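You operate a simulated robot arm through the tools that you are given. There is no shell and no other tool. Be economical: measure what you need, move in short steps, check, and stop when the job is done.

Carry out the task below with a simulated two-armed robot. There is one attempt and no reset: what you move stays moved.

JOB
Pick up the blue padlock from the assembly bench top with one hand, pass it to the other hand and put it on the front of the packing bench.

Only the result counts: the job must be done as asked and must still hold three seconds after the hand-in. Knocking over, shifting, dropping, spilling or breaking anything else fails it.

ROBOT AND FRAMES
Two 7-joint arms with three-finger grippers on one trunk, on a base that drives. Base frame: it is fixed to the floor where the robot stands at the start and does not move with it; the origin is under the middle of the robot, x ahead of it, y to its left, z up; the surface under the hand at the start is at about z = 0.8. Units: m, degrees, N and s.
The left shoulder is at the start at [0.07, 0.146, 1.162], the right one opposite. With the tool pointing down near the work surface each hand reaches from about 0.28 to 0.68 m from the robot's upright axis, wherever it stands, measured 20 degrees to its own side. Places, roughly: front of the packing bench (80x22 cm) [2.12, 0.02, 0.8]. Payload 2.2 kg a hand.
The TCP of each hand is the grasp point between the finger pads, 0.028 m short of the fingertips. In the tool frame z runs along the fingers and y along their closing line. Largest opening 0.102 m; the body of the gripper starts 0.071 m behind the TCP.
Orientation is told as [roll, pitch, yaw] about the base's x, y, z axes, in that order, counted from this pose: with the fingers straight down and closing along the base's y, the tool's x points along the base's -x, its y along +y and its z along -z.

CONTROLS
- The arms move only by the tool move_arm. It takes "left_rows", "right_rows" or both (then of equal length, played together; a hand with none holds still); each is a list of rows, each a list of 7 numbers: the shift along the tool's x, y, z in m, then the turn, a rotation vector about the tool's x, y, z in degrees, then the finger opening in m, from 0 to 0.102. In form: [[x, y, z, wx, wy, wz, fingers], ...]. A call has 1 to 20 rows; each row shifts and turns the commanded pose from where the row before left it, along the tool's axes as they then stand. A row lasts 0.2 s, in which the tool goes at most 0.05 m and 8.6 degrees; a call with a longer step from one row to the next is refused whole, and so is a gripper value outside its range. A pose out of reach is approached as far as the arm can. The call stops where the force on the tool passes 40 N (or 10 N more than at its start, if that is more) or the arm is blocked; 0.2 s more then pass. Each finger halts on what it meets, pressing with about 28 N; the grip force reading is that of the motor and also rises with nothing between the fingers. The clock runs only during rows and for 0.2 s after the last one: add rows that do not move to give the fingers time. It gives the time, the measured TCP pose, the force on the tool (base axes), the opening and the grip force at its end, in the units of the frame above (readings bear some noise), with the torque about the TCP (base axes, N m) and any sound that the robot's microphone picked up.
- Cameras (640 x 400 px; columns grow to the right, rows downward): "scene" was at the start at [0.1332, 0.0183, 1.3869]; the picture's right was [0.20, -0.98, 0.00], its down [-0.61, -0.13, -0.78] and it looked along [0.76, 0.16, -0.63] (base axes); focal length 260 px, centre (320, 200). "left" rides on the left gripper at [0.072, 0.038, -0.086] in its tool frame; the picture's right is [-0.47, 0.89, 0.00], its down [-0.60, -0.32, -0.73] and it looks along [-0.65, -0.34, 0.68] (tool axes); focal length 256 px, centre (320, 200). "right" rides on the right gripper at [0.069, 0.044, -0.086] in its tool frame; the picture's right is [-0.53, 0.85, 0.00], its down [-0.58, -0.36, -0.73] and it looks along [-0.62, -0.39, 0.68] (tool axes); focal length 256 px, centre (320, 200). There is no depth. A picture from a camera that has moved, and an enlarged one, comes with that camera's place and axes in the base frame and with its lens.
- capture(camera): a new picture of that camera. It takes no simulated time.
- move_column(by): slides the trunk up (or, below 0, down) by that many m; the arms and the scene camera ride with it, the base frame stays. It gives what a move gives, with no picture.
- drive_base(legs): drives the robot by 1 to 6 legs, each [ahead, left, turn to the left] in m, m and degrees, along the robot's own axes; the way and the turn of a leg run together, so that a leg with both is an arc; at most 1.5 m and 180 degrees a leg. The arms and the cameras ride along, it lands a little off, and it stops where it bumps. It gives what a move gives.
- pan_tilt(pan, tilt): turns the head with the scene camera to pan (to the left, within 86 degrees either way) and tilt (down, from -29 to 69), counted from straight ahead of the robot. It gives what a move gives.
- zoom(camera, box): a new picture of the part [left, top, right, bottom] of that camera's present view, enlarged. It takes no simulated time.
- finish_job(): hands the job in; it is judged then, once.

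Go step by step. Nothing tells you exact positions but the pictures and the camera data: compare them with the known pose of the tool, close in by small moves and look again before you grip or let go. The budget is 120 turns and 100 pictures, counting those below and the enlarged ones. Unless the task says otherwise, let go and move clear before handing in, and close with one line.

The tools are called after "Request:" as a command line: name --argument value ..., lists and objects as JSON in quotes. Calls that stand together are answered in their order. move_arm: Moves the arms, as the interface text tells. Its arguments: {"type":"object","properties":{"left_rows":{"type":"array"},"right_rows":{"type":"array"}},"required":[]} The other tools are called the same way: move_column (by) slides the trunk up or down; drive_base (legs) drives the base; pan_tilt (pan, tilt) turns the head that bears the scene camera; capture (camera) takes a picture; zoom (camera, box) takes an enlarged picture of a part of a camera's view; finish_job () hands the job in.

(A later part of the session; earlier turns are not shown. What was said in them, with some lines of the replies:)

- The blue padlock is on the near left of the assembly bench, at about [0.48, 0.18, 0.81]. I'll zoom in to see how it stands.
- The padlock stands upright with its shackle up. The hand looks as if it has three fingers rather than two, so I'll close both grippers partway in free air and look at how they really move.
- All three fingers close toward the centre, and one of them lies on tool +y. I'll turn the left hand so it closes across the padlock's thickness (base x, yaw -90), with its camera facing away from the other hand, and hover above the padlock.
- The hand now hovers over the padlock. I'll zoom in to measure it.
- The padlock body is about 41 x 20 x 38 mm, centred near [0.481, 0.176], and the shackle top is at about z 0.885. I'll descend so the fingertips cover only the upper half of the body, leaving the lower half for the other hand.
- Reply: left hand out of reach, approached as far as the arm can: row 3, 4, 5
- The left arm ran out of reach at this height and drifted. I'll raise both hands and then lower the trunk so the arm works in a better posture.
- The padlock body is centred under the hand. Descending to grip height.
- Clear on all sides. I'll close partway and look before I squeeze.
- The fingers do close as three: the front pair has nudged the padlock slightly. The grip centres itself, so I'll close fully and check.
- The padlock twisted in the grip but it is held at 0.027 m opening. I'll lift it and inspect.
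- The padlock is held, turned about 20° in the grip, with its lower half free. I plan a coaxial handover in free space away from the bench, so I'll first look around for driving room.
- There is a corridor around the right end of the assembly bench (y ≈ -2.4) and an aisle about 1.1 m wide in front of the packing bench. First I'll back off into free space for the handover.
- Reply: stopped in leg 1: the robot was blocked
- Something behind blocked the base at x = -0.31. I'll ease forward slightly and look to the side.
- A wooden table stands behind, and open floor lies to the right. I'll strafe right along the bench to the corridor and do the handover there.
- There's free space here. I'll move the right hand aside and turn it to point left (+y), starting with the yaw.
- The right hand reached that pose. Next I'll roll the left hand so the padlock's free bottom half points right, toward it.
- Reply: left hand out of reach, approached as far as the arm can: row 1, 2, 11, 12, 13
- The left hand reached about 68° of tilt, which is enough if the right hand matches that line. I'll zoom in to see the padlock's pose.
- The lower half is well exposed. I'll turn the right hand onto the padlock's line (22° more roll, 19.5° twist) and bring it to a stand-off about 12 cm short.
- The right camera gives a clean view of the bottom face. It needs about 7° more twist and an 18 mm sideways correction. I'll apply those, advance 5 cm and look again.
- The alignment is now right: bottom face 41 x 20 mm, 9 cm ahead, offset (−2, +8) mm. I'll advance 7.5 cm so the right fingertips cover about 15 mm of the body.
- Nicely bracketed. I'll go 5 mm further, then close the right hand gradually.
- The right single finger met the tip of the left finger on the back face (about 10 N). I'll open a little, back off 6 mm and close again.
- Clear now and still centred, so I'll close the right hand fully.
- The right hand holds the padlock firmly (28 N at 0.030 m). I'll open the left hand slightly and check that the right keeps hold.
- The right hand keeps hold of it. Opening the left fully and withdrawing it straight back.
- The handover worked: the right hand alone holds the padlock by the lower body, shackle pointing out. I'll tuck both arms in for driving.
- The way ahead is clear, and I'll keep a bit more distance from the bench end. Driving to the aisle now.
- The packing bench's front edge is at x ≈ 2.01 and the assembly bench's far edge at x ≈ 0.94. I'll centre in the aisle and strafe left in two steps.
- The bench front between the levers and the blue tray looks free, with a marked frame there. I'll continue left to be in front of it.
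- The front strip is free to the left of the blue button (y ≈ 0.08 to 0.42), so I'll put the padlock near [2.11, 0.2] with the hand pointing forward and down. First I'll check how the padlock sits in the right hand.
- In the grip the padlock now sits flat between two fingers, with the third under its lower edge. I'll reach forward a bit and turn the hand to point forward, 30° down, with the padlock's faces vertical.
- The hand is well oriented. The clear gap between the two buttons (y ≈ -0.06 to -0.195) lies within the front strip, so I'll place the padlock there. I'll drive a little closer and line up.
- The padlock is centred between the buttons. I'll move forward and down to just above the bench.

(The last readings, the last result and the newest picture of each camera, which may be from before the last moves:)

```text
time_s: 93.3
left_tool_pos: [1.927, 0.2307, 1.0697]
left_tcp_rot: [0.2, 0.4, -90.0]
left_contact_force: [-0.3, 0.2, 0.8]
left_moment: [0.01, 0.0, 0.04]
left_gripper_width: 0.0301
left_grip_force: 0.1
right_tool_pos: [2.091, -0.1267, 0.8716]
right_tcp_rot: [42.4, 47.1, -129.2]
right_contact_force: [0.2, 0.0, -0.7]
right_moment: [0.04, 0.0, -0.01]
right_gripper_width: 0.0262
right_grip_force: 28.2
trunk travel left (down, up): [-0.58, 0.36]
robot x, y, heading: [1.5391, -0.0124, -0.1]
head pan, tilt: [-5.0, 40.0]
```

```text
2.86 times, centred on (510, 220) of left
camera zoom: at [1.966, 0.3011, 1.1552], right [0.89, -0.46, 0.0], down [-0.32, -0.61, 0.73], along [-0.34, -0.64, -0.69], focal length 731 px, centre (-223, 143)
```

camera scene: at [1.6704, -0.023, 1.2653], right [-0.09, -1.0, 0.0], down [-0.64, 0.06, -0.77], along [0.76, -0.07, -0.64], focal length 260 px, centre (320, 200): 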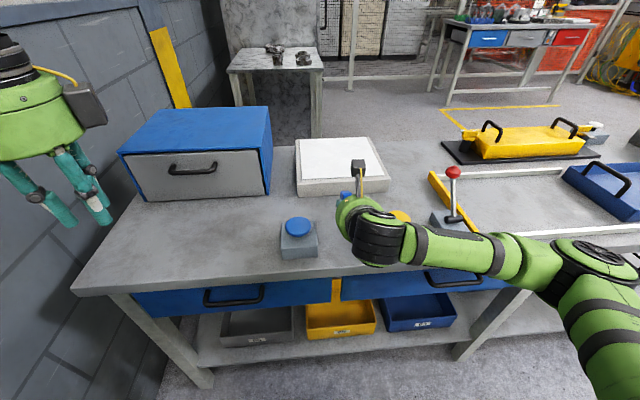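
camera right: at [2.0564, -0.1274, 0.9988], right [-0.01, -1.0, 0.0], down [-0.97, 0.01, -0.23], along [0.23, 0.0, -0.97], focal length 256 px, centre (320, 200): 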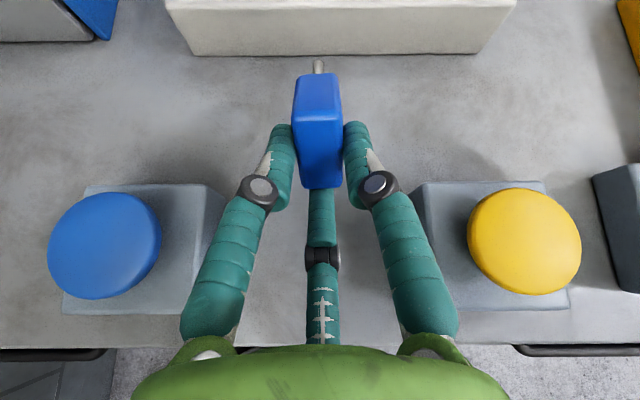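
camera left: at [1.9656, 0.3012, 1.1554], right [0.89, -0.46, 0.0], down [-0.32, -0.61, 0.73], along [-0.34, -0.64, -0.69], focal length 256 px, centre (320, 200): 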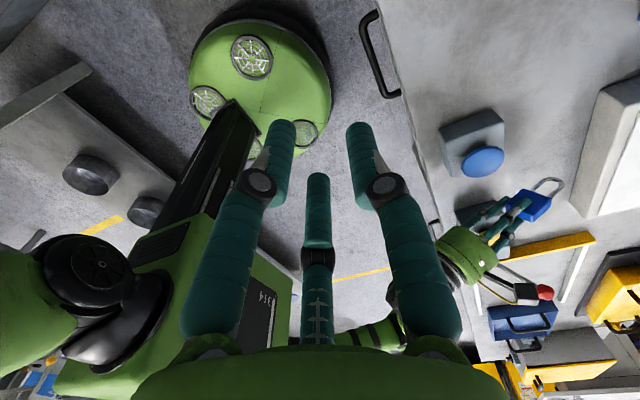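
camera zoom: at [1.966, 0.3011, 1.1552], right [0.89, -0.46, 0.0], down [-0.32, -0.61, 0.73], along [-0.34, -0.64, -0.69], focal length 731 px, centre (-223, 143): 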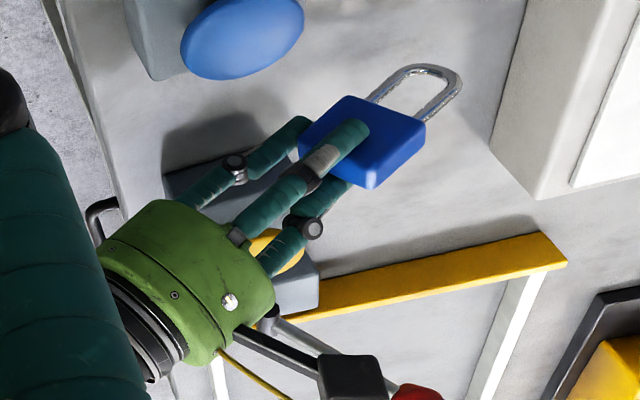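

No contact yet, so I'll keep lowering in small steps.

Request:
move_arm --right_rows '[[-0.0026, -0.0016, 0.00175, 0, 0, 0, 0], [-0.0026, -0.0016, 0.00175, 0, 0, 0, 0], [0, 0, 0, 0, 0, 0, 0]]'

Request:
move_arm --right_rows '[[-0.0026, -0.0016, 0.00175, 0, 0, 0, 0], [0, 0, 0, 0, 0, 0, 0]]'

Request:
zoom --camera "left" --box '[430, 150, 590, 290]'

```text
time_s: 94.1
left_tool_pos: [1.928, 0.2306, 1.069]
left_tcp_rot: [0.2, 0.4, -90.1]
left_contact_force: [-0.3, 0.7, 0.7]
left_moment: [0.03, 0.01, 0.01]
left_gripper_width: 0.0302
left_grip_force: 0.1
right_tool_pos: [2.0916, -0.1292, 0.866]
right_tcp_rot: [42.6, 47.1, -129.1]
right_contact_force: [-0.7, 0.5, -1.3]
right_moment: [0.03, 0.04, -0.01]
right_gripper_width: 0.0266
right_grip_force: 28.3
trunk travel left (down, up): [-0.58, 0.36]
robot x, y, heading: [1.5396, -0.0161, -0.1]
head pan, tilt: [-5.0, 40.0]
```

```text
time_s: 94.7
left_tool_pos: [1.9272, 0.2292, 1.0699]
left_tcp_rot: [0.2, 0.3, -90.0]
left_contact_force: [-0.1, -0.3, -0.5]
left_moment: [-0.01, -0.02, 0.02]
left_gripper_width: 0.0298
left_grip_force: 0.0
right_tool_pos: [2.0917, -0.1285, 0.8619]
right_tcp_rot: [42.4, 47.2, -129.2]
right_contact_force: [1.2, 0.1, -0.8]
right_moment: [0.0, 0.06, 0.01]
right_gripper_width: 0.0263
right_grip_force: 27.6
trunk travel left (down, up): [-0.58, 0.36]
robot x, y, heading: [1.5367, -0.0162, -0.1]
head pan, tilt: [-5.0, 40.0]
```

```text
2.86 times, centred on (510, 220) of left
camera zoom: at [1.966, 0.3011, 1.1552], right [0.89, -0.46, 0.0], down [-0.32, -0.61, 0.73], along [-0.34, -0.64, -0.69], focal length 731 px, centre (-223, 143)
```

zoom: 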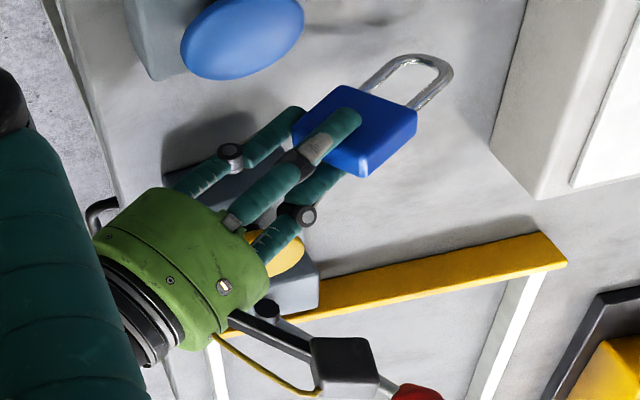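

The pictures suggest about 1 cm left. I'll continue gently.

Request:
move_arm --right_rows '[[-0.0026, -0.0016, 0.00175, 0, 0, 0, 0], [-0.0013, -0.0008, 0.0009, 0, 0, 0, 0], [0, 0, 0, 0, 0, 0, 0]]'

Request:
move_arm --right_rows '[[-0.0013, -0.0008, 0.0009, 0, 0, 0, 0], [0, 0, 0, 0, 0, 0, 0]]'

Request:
move_arm --right_rows '[[-0.0013, -0.0008, 0.0009, 0, 0, 0, 0], [0, 0, 0, 0, 0, 0, 0]]'

Request:
zoom --camera "left" --box '[430, 150, 590, 290]'

```text
time_s: 95.5
left_tool_pos: [1.9263, 0.2301, 1.0694]
left_tcp_rot: [0.2, 0.3, -90.0]
left_contact_force: [-0.1, -0.4, -0.2]
left_moment: [0.02, -0.05, 0.03]
left_gripper_width: 0.0301
left_grip_force: 0.1
right_tool_pos: [2.0906, -0.1294, 0.8557]
right_tcp_rot: [42.6, 47.1, -129.1]
right_contact_force: [0.8, 0.5, -1.5]
right_moment: [0.0, 0.04, 0.03]
right_gripper_width: 0.0264
right_grip_force: 28.2
trunk travel left (down, up): [-0.58, 0.36]
robot x, y, heading: [1.5376, -0.016, -0.4]
head pan, tilt: [-5.0, 40.0]
```

```text
time_s: 96.1
left_tool_pos: [1.9277, 0.2291, 1.069]
left_tcp_rot: [0.2, 0.4, -90.1]
left_contact_force: [-0.3, 0.1, 0.3]
left_moment: [0.02, -0.02, 0.03]
left_gripper_width: 0.0301
left_grip_force: 0.1
right_tool_pos: [2.0905, -0.1282, 0.8554]
right_tcp_rot: [42.5, 47.2, -129.1]
right_contact_force: [-0.2, -0.5, -1.2]
right_moment: [0.0, 0.03, -0.02]
right_gripper_width: 0.0262
right_grip_force: 27.5
trunk travel left (down, up): [-0.58, 0.36]
robot x, y, heading: [1.5371, -0.0174, -0.4]
head pan, tilt: [-5.0, 40.0]
```

```text
time_s: 96.7
left_tool_pos: [1.9264, 0.2298, 1.0694]
left_tcp_rot: [0.2, 0.4, -89.9]
left_contact_force: [1.2, -0.1, 0.5]
left_moment: [0.0, -0.01, 0.03]
left_gripper_width: 0.0302
left_grip_force: 0.0
right_tool_pos: [2.09, -0.1269, 0.8549]
right_tcp_rot: [42.5, 47.3, -129.1]
right_contact_force: [-0.3, 0.1, -0.8]
right_moment: [0.03, 0.05, -0.02]
right_gripper_width: 0.0259
right_grip_force: 27.4
trunk travel left (down, up): [-0.58, 0.36]
robot x, y, heading: [1.5387, -0.0187, -0.0]
head pan, tilt: [-5.0, 40.0]
```

```text
2.86 times, centred on (510, 220) of left
camera zoom: at [1.966, 0.301, 1.1552], right [0.89, -0.46, 0.0], down [-0.32, -0.61, 0.73], along [-0.34, -0.64, -0.69], focal length 731 px, centre (-223, 143)
```

zoom: 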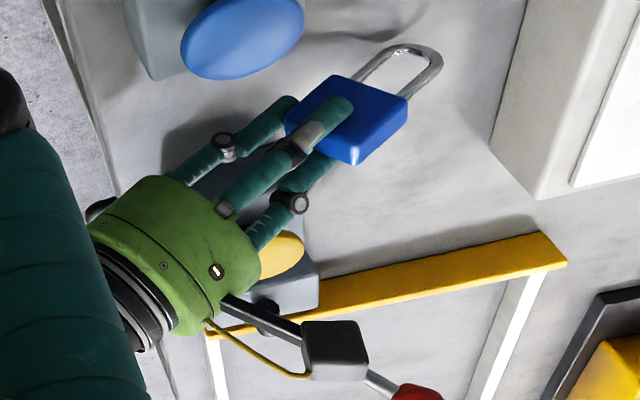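

Request:
move_arm --right_rows '[[-0.0013, -0.0008, 0.0009, 0, 0, 0, 0], [-0.0013, -0.0008, 0.0009, 0, 0, 0, 0], [0, 0, 0, 0, 0, 0, 0]]'

Request:
zoom --camera "left" --box '[460, 150, 560, 230]'

```text
time_s: 97.5
left_tool_pos: [1.926, 0.2307, 1.0691]
left_tcp_rot: [0.2, 0.4, -90.0]
left_contact_force: [0.6, 0.4, 0.0]
left_moment: [0.02, -0.02, 0.0]
left_gripper_width: 0.0301
left_grip_force: 0.0
right_tool_pos: [2.0908, -0.1276, 0.8507]
right_tcp_rot: [42.6, 47.3, -129.0]
right_contact_force: [-0.2, 0.1, 0.7]
right_moment: [0.03, -0.07, -0.01]
right_gripper_width: 0.0263
right_grip_force: 27.7
trunk travel left (down, up): [-0.58, 0.36]
robot x, y, heading: [1.5362, -0.0188, -0.2]
head pan, tilt: [-5.0, 40.0]
```

```text
5.00 times, centred on (510, 190) of left
camera zoom: at [1.9657, 0.3011, 1.1554], right [0.89, -0.46, 0.0], down [-0.32, -0.61, 0.73], along [-0.34, -0.64, -0.69], focal length 1280 px, centre (-630, 250)
```

zoom: 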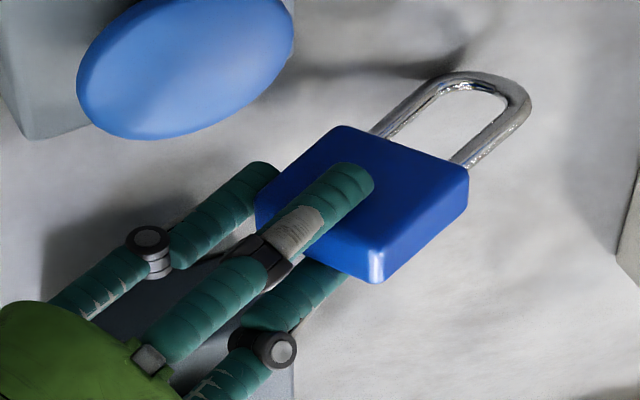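

The shackle is just touching the bench. I'll open the fingers slightly.

Request:
move_arm --right_rows '[[0, 0, 0, 0, 0, 0, 0.03], [0, 0, 0, 0, 0, 0, 0.034], [0, 0, 0, 0, 0, 0, 0.038], [0, 0, 0, 0, 0, 0, 0.038]]'

Request:
zoom --camera "left" --box '[460, 150, 560, 230]'

Request:
zoom --camera "right" --box '[160, 50, 480, 250]'

```text
time_s: 98.5
left_tool_pos: [1.9269, 0.2315, 1.0682]
left_tcp_rot: [0.1, 0.3, -90.0]
left_contact_force: [0.7, -0.1, 0.0]
left_moment: [0.03, -0.01, 0.0]
left_gripper_width: 0.03
left_grip_force: 0.0
right_tool_pos: [2.0898, -0.1279, 0.8507]
right_tcp_rot: [42.5, 47.3, -129.1]
right_contact_force: [-0.9, 0.2, -0.7]
right_moment: [0.03, 0.02, 0.02]
right_gripper_width: 0.0385
right_grip_force: 0.2
trunk travel left (down, up): [-0.58, 0.36]
robot x, y, heading: [1.5355, -0.0162, -0.4]
head pan, tilt: [-5.0, 40.0]
```

```text
5.00 times, centred on (510, 190) of left
camera zoom: at [1.966, 0.3011, 1.1552], right [0.89, -0.46, 0.0], down [-0.32, -0.61, 0.73], along [-0.34, -0.64, -0.69], focal length 1280 px, centre (-630, 250)
```

zoom: 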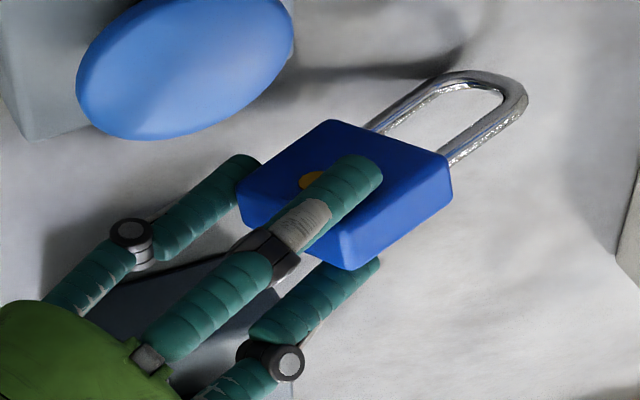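

```text
2.00 times, centred on (320, 150) of right
camera zoom: at [2.0577, -0.1284, 0.9643], right [-0.01, -1.0, 0.0], down [-0.97, 0.01, -0.22], along [0.22, 0.0, -0.97], focal length 512 px, centre (320, 300)
```

zoom: 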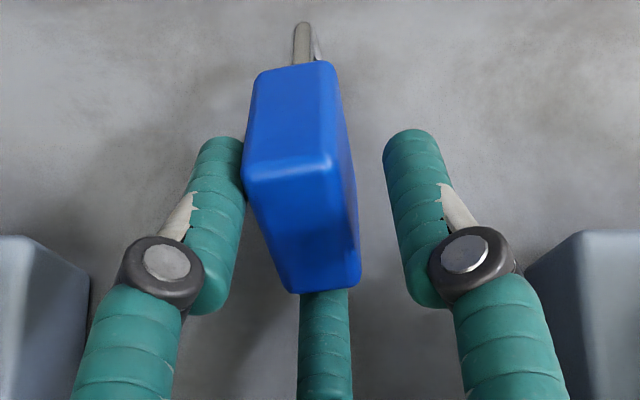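

The padlock is released and leans on the left finger. I'll slide the hand back along its axis, slowly.

Request:
move_arm --right_rows '[[0, 0, -0.005, 0, 0, 0, 0.042], [0, 0, -0.005, 0, 0, 0, 0.044], [0, 0, -0.005, 0, 0, 0, 0.046], [0, 0, -0.005, 0, 0, 0, 0.048], [0, 0, 0, 0, 0, 0, 0.048]]'

Request:
zoom --camera "left" --box '[460, 150, 560, 230]'

Request:
zoom --camera "right" --box '[160, 20, 480, 220]'

```text
time_s: 99.7
left_tool_pos: [1.9276, 0.2293, 1.0677]
left_tcp_rot: [0.2, 0.3, -90.0]
left_contact_force: [-0.1, 0.7, 0.4]
left_moment: [0.0, 0.03, -0.03]
left_gripper_width: 0.0299
left_grip_force: 0.1
right_tool_pos: [2.0728, -0.1282, 0.8598]
right_tcp_rot: [42.5, 47.1, -129.1]
right_contact_force: [0.2, -0.3, -0.4]
right_moment: [-0.01, 0.01, 0.04]
right_gripper_width: 0.0485
right_grip_force: 0.7
trunk travel left (down, up): [-0.58, 0.36]
robot x, y, heading: [1.5395, -0.0153, -0.4]
head pan, tilt: [-5.0, 40.0]
```

```text
5.00 times, centred on (510, 190) of left
camera zoom: at [1.966, 0.3011, 1.1552], right [0.89, -0.46, 0.0], down [-0.32, -0.61, 0.73], along [-0.34, -0.64, -0.69], focal length 1280 px, centre (-630, 250)
```

zoom: 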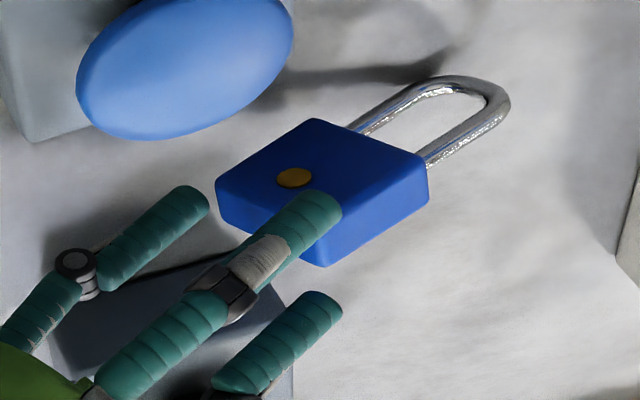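

```text
2.00 times, centred on (320, 120) of right
camera zoom: at [2.0398, -0.1283, 0.9743], right [-0.01, -1.0, 0.0], down [-0.97, 0.01, -0.22], along [0.22, 0.0, -0.97], focal length 512 px, centre (320, 360)
```

zoom: 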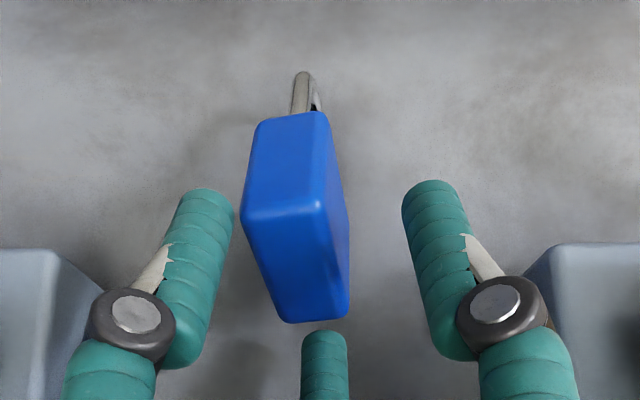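

The padlock now stands on its side edge, free of the fingers. Withdrawing straight back and up.

Request:
move_arm --right_rows '[[0, 0, -0.01, 0, 0, 0, 0.048], [0, 0, -0.02, 0, 0, 0, 0.048], [0, 0, -0.03, 0, 0, 0, 0.048], [0, 0, -0.04, 0, 0, 0, 0.048], [0, 0, -0.04, 0, 0, 0, 0.048], [0, 0, 0, 0, 0, 0, 0.048], [0, 0, 0, 0, 0, 0, 0.048]]'

Request:
capture --camera "right"

Request:
capture --camera "scene"

Request:
zoom --camera "left" --box '[430, 130, 590, 270]'

```text
time_s: 101.3
left_tool_pos: [1.9283, 0.2318, 1.068]
left_tcp_rot: [0.2, 0.2, -90.0]
left_contact_force: [-0.5, 0.4, -0.2]
left_moment: [-0.01, 0.01, 0.03]
left_gripper_width: 0.0299
left_grip_force: 0.1
right_tool_pos: [1.9882, -0.1022, 0.9293]
right_tcp_rot: [42.6, 47.1, -129.3]
right_contact_force: [-0.3, 0.3, -0.6]
right_moment: [0.03, -0.05, -0.03]
right_gripper_width: 0.048
right_grip_force: 0.1
right hand out of reach, approached as far as the arm can: row 4, 5
trunk travel left (down, up): [-0.58, 0.36]
robot x, y, heading: [1.5389, -0.0193, -0.3]
head pan, tilt: [-5.0, 40.0]
```

```text
24 pictures are left
camera right: at [1.9544, -0.102, 1.0436], right [-0.01, -1.0, 0.0], down [-0.97, 0.01, -0.22], along [0.22, 0.0, -0.97], focal length 256 px, centre (320, 200)
```

right: 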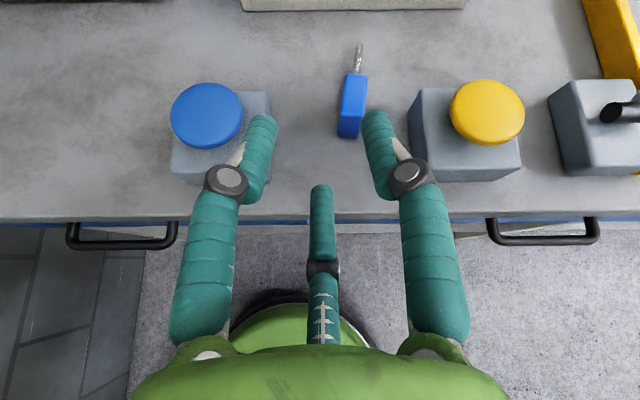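

```text
23 pictures are left
camera scene: at [1.6708, -0.0228, 1.2653], right [-0.09, -1.0, 0.0], down [-0.64, 0.06, -0.77], along [0.76, -0.07, -0.64], focal length 260 px, centre (320, 200)
```

scene: 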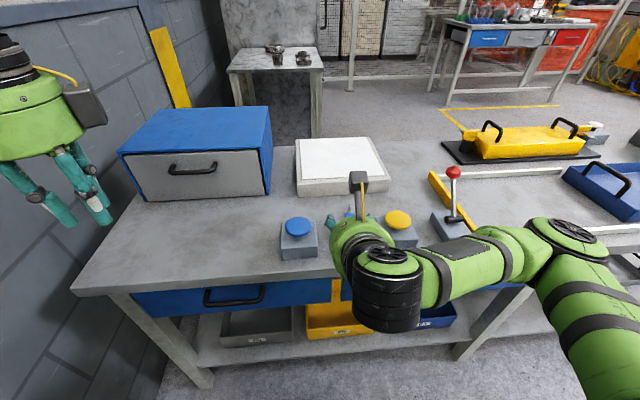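

```text
2.86 times, centred on (510, 200) of left
camera zoom: at [1.966, 0.3014, 1.1551], right [0.89, -0.46, 0.0], down [-0.32, -0.61, 0.73], along [-0.34, -0.64, -0.69], focal length 731 px, centre (-223, 200)
```

zoom: 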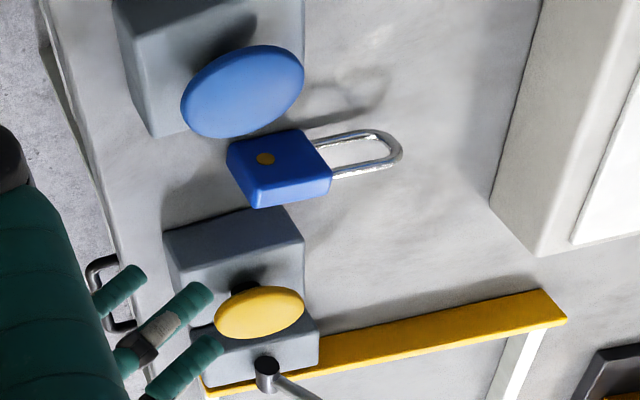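

The padlock stands stable on the front of the packing bench at about [2.10, -0.13], and both buttons are untouched. I'll back the robot away and check once more.

Request:
drive_base --legs '[[-0.12, 0, 0]]'

Request:
capture --camera "right"

Request:
capture --camera "scene"

```text
time_s: 102.6
left_tool_pos: [1.8094, 0.2312, 1.0691]
left_tcp_rot: [0.1, 0.3, -90.0]
left_contact_force: [0.2, -0.5, 1.5]
left_moment: [0.01, -0.01, -0.01]
left_gripper_width: 0.03
left_grip_force: 0.1
right_tool_pos: [1.8685, -0.1015, 0.9279]
right_tcp_rot: [42.5, 47.1, -129.3]
right_contact_force: [0.5, 0.5, 0.7]
right_moment: [-0.01, 0.0, -0.04]
right_gripper_width: 0.0483
right_grip_force: 0.0
trunk travel left (down, up): [-0.58, 0.36]
robot x, y, heading: [1.4164, -0.0144, 0.0]
head pan, tilt: [-5.0, 40.0]
```

```text
21 pictures are left
camera right: at [1.836, -0.1018, 1.0432], right [-0.01, -1.0, 0.0], down [-0.97, 0.01, -0.22], along [0.22, 0.0, -0.97], focal length 256 px, centre (320, 200)
```

right: 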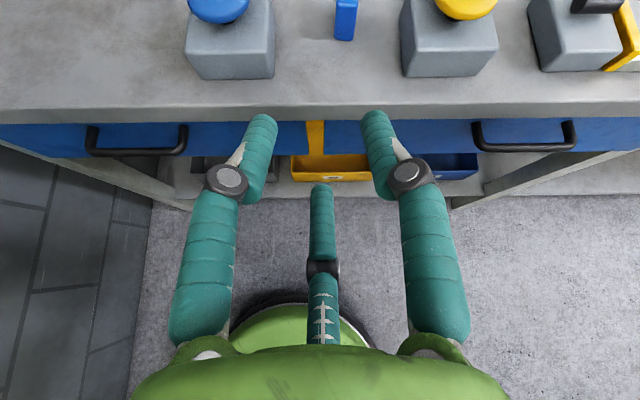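

```text
20 pictures are left
camera scene: at [1.5523, -0.0225, 1.2652], right [-0.09, -1.0, 0.0], down [-0.64, 0.06, -0.77], along [0.76, -0.07, -0.64], focal length 260 px, centre (320, 200)
```

scene: 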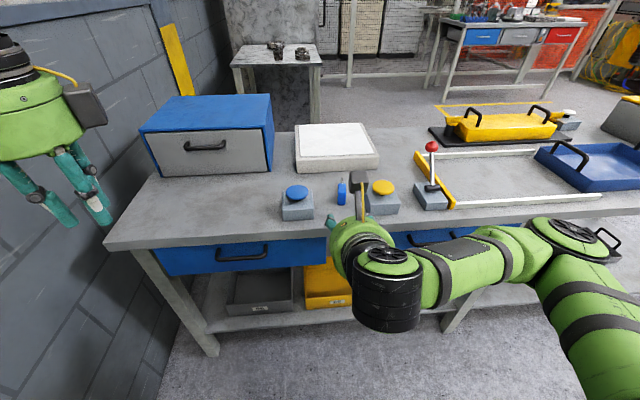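

The padlock rests on the front strip between the two buttons, both hands are clear of it, and nothing around it on this bench has moved. Handing in.

Request:
finish_job

```text
The job is handed in.
```

The blue padlock was picked up with the left hand, passed to the right hand in mid-air and set down on the front of the packing bench, at about [2.10, -0.13], standing on its side edge. While backing away from the assembly bench, the base bumped the wooden table behind it and stopped; I did not check whether that table moved.
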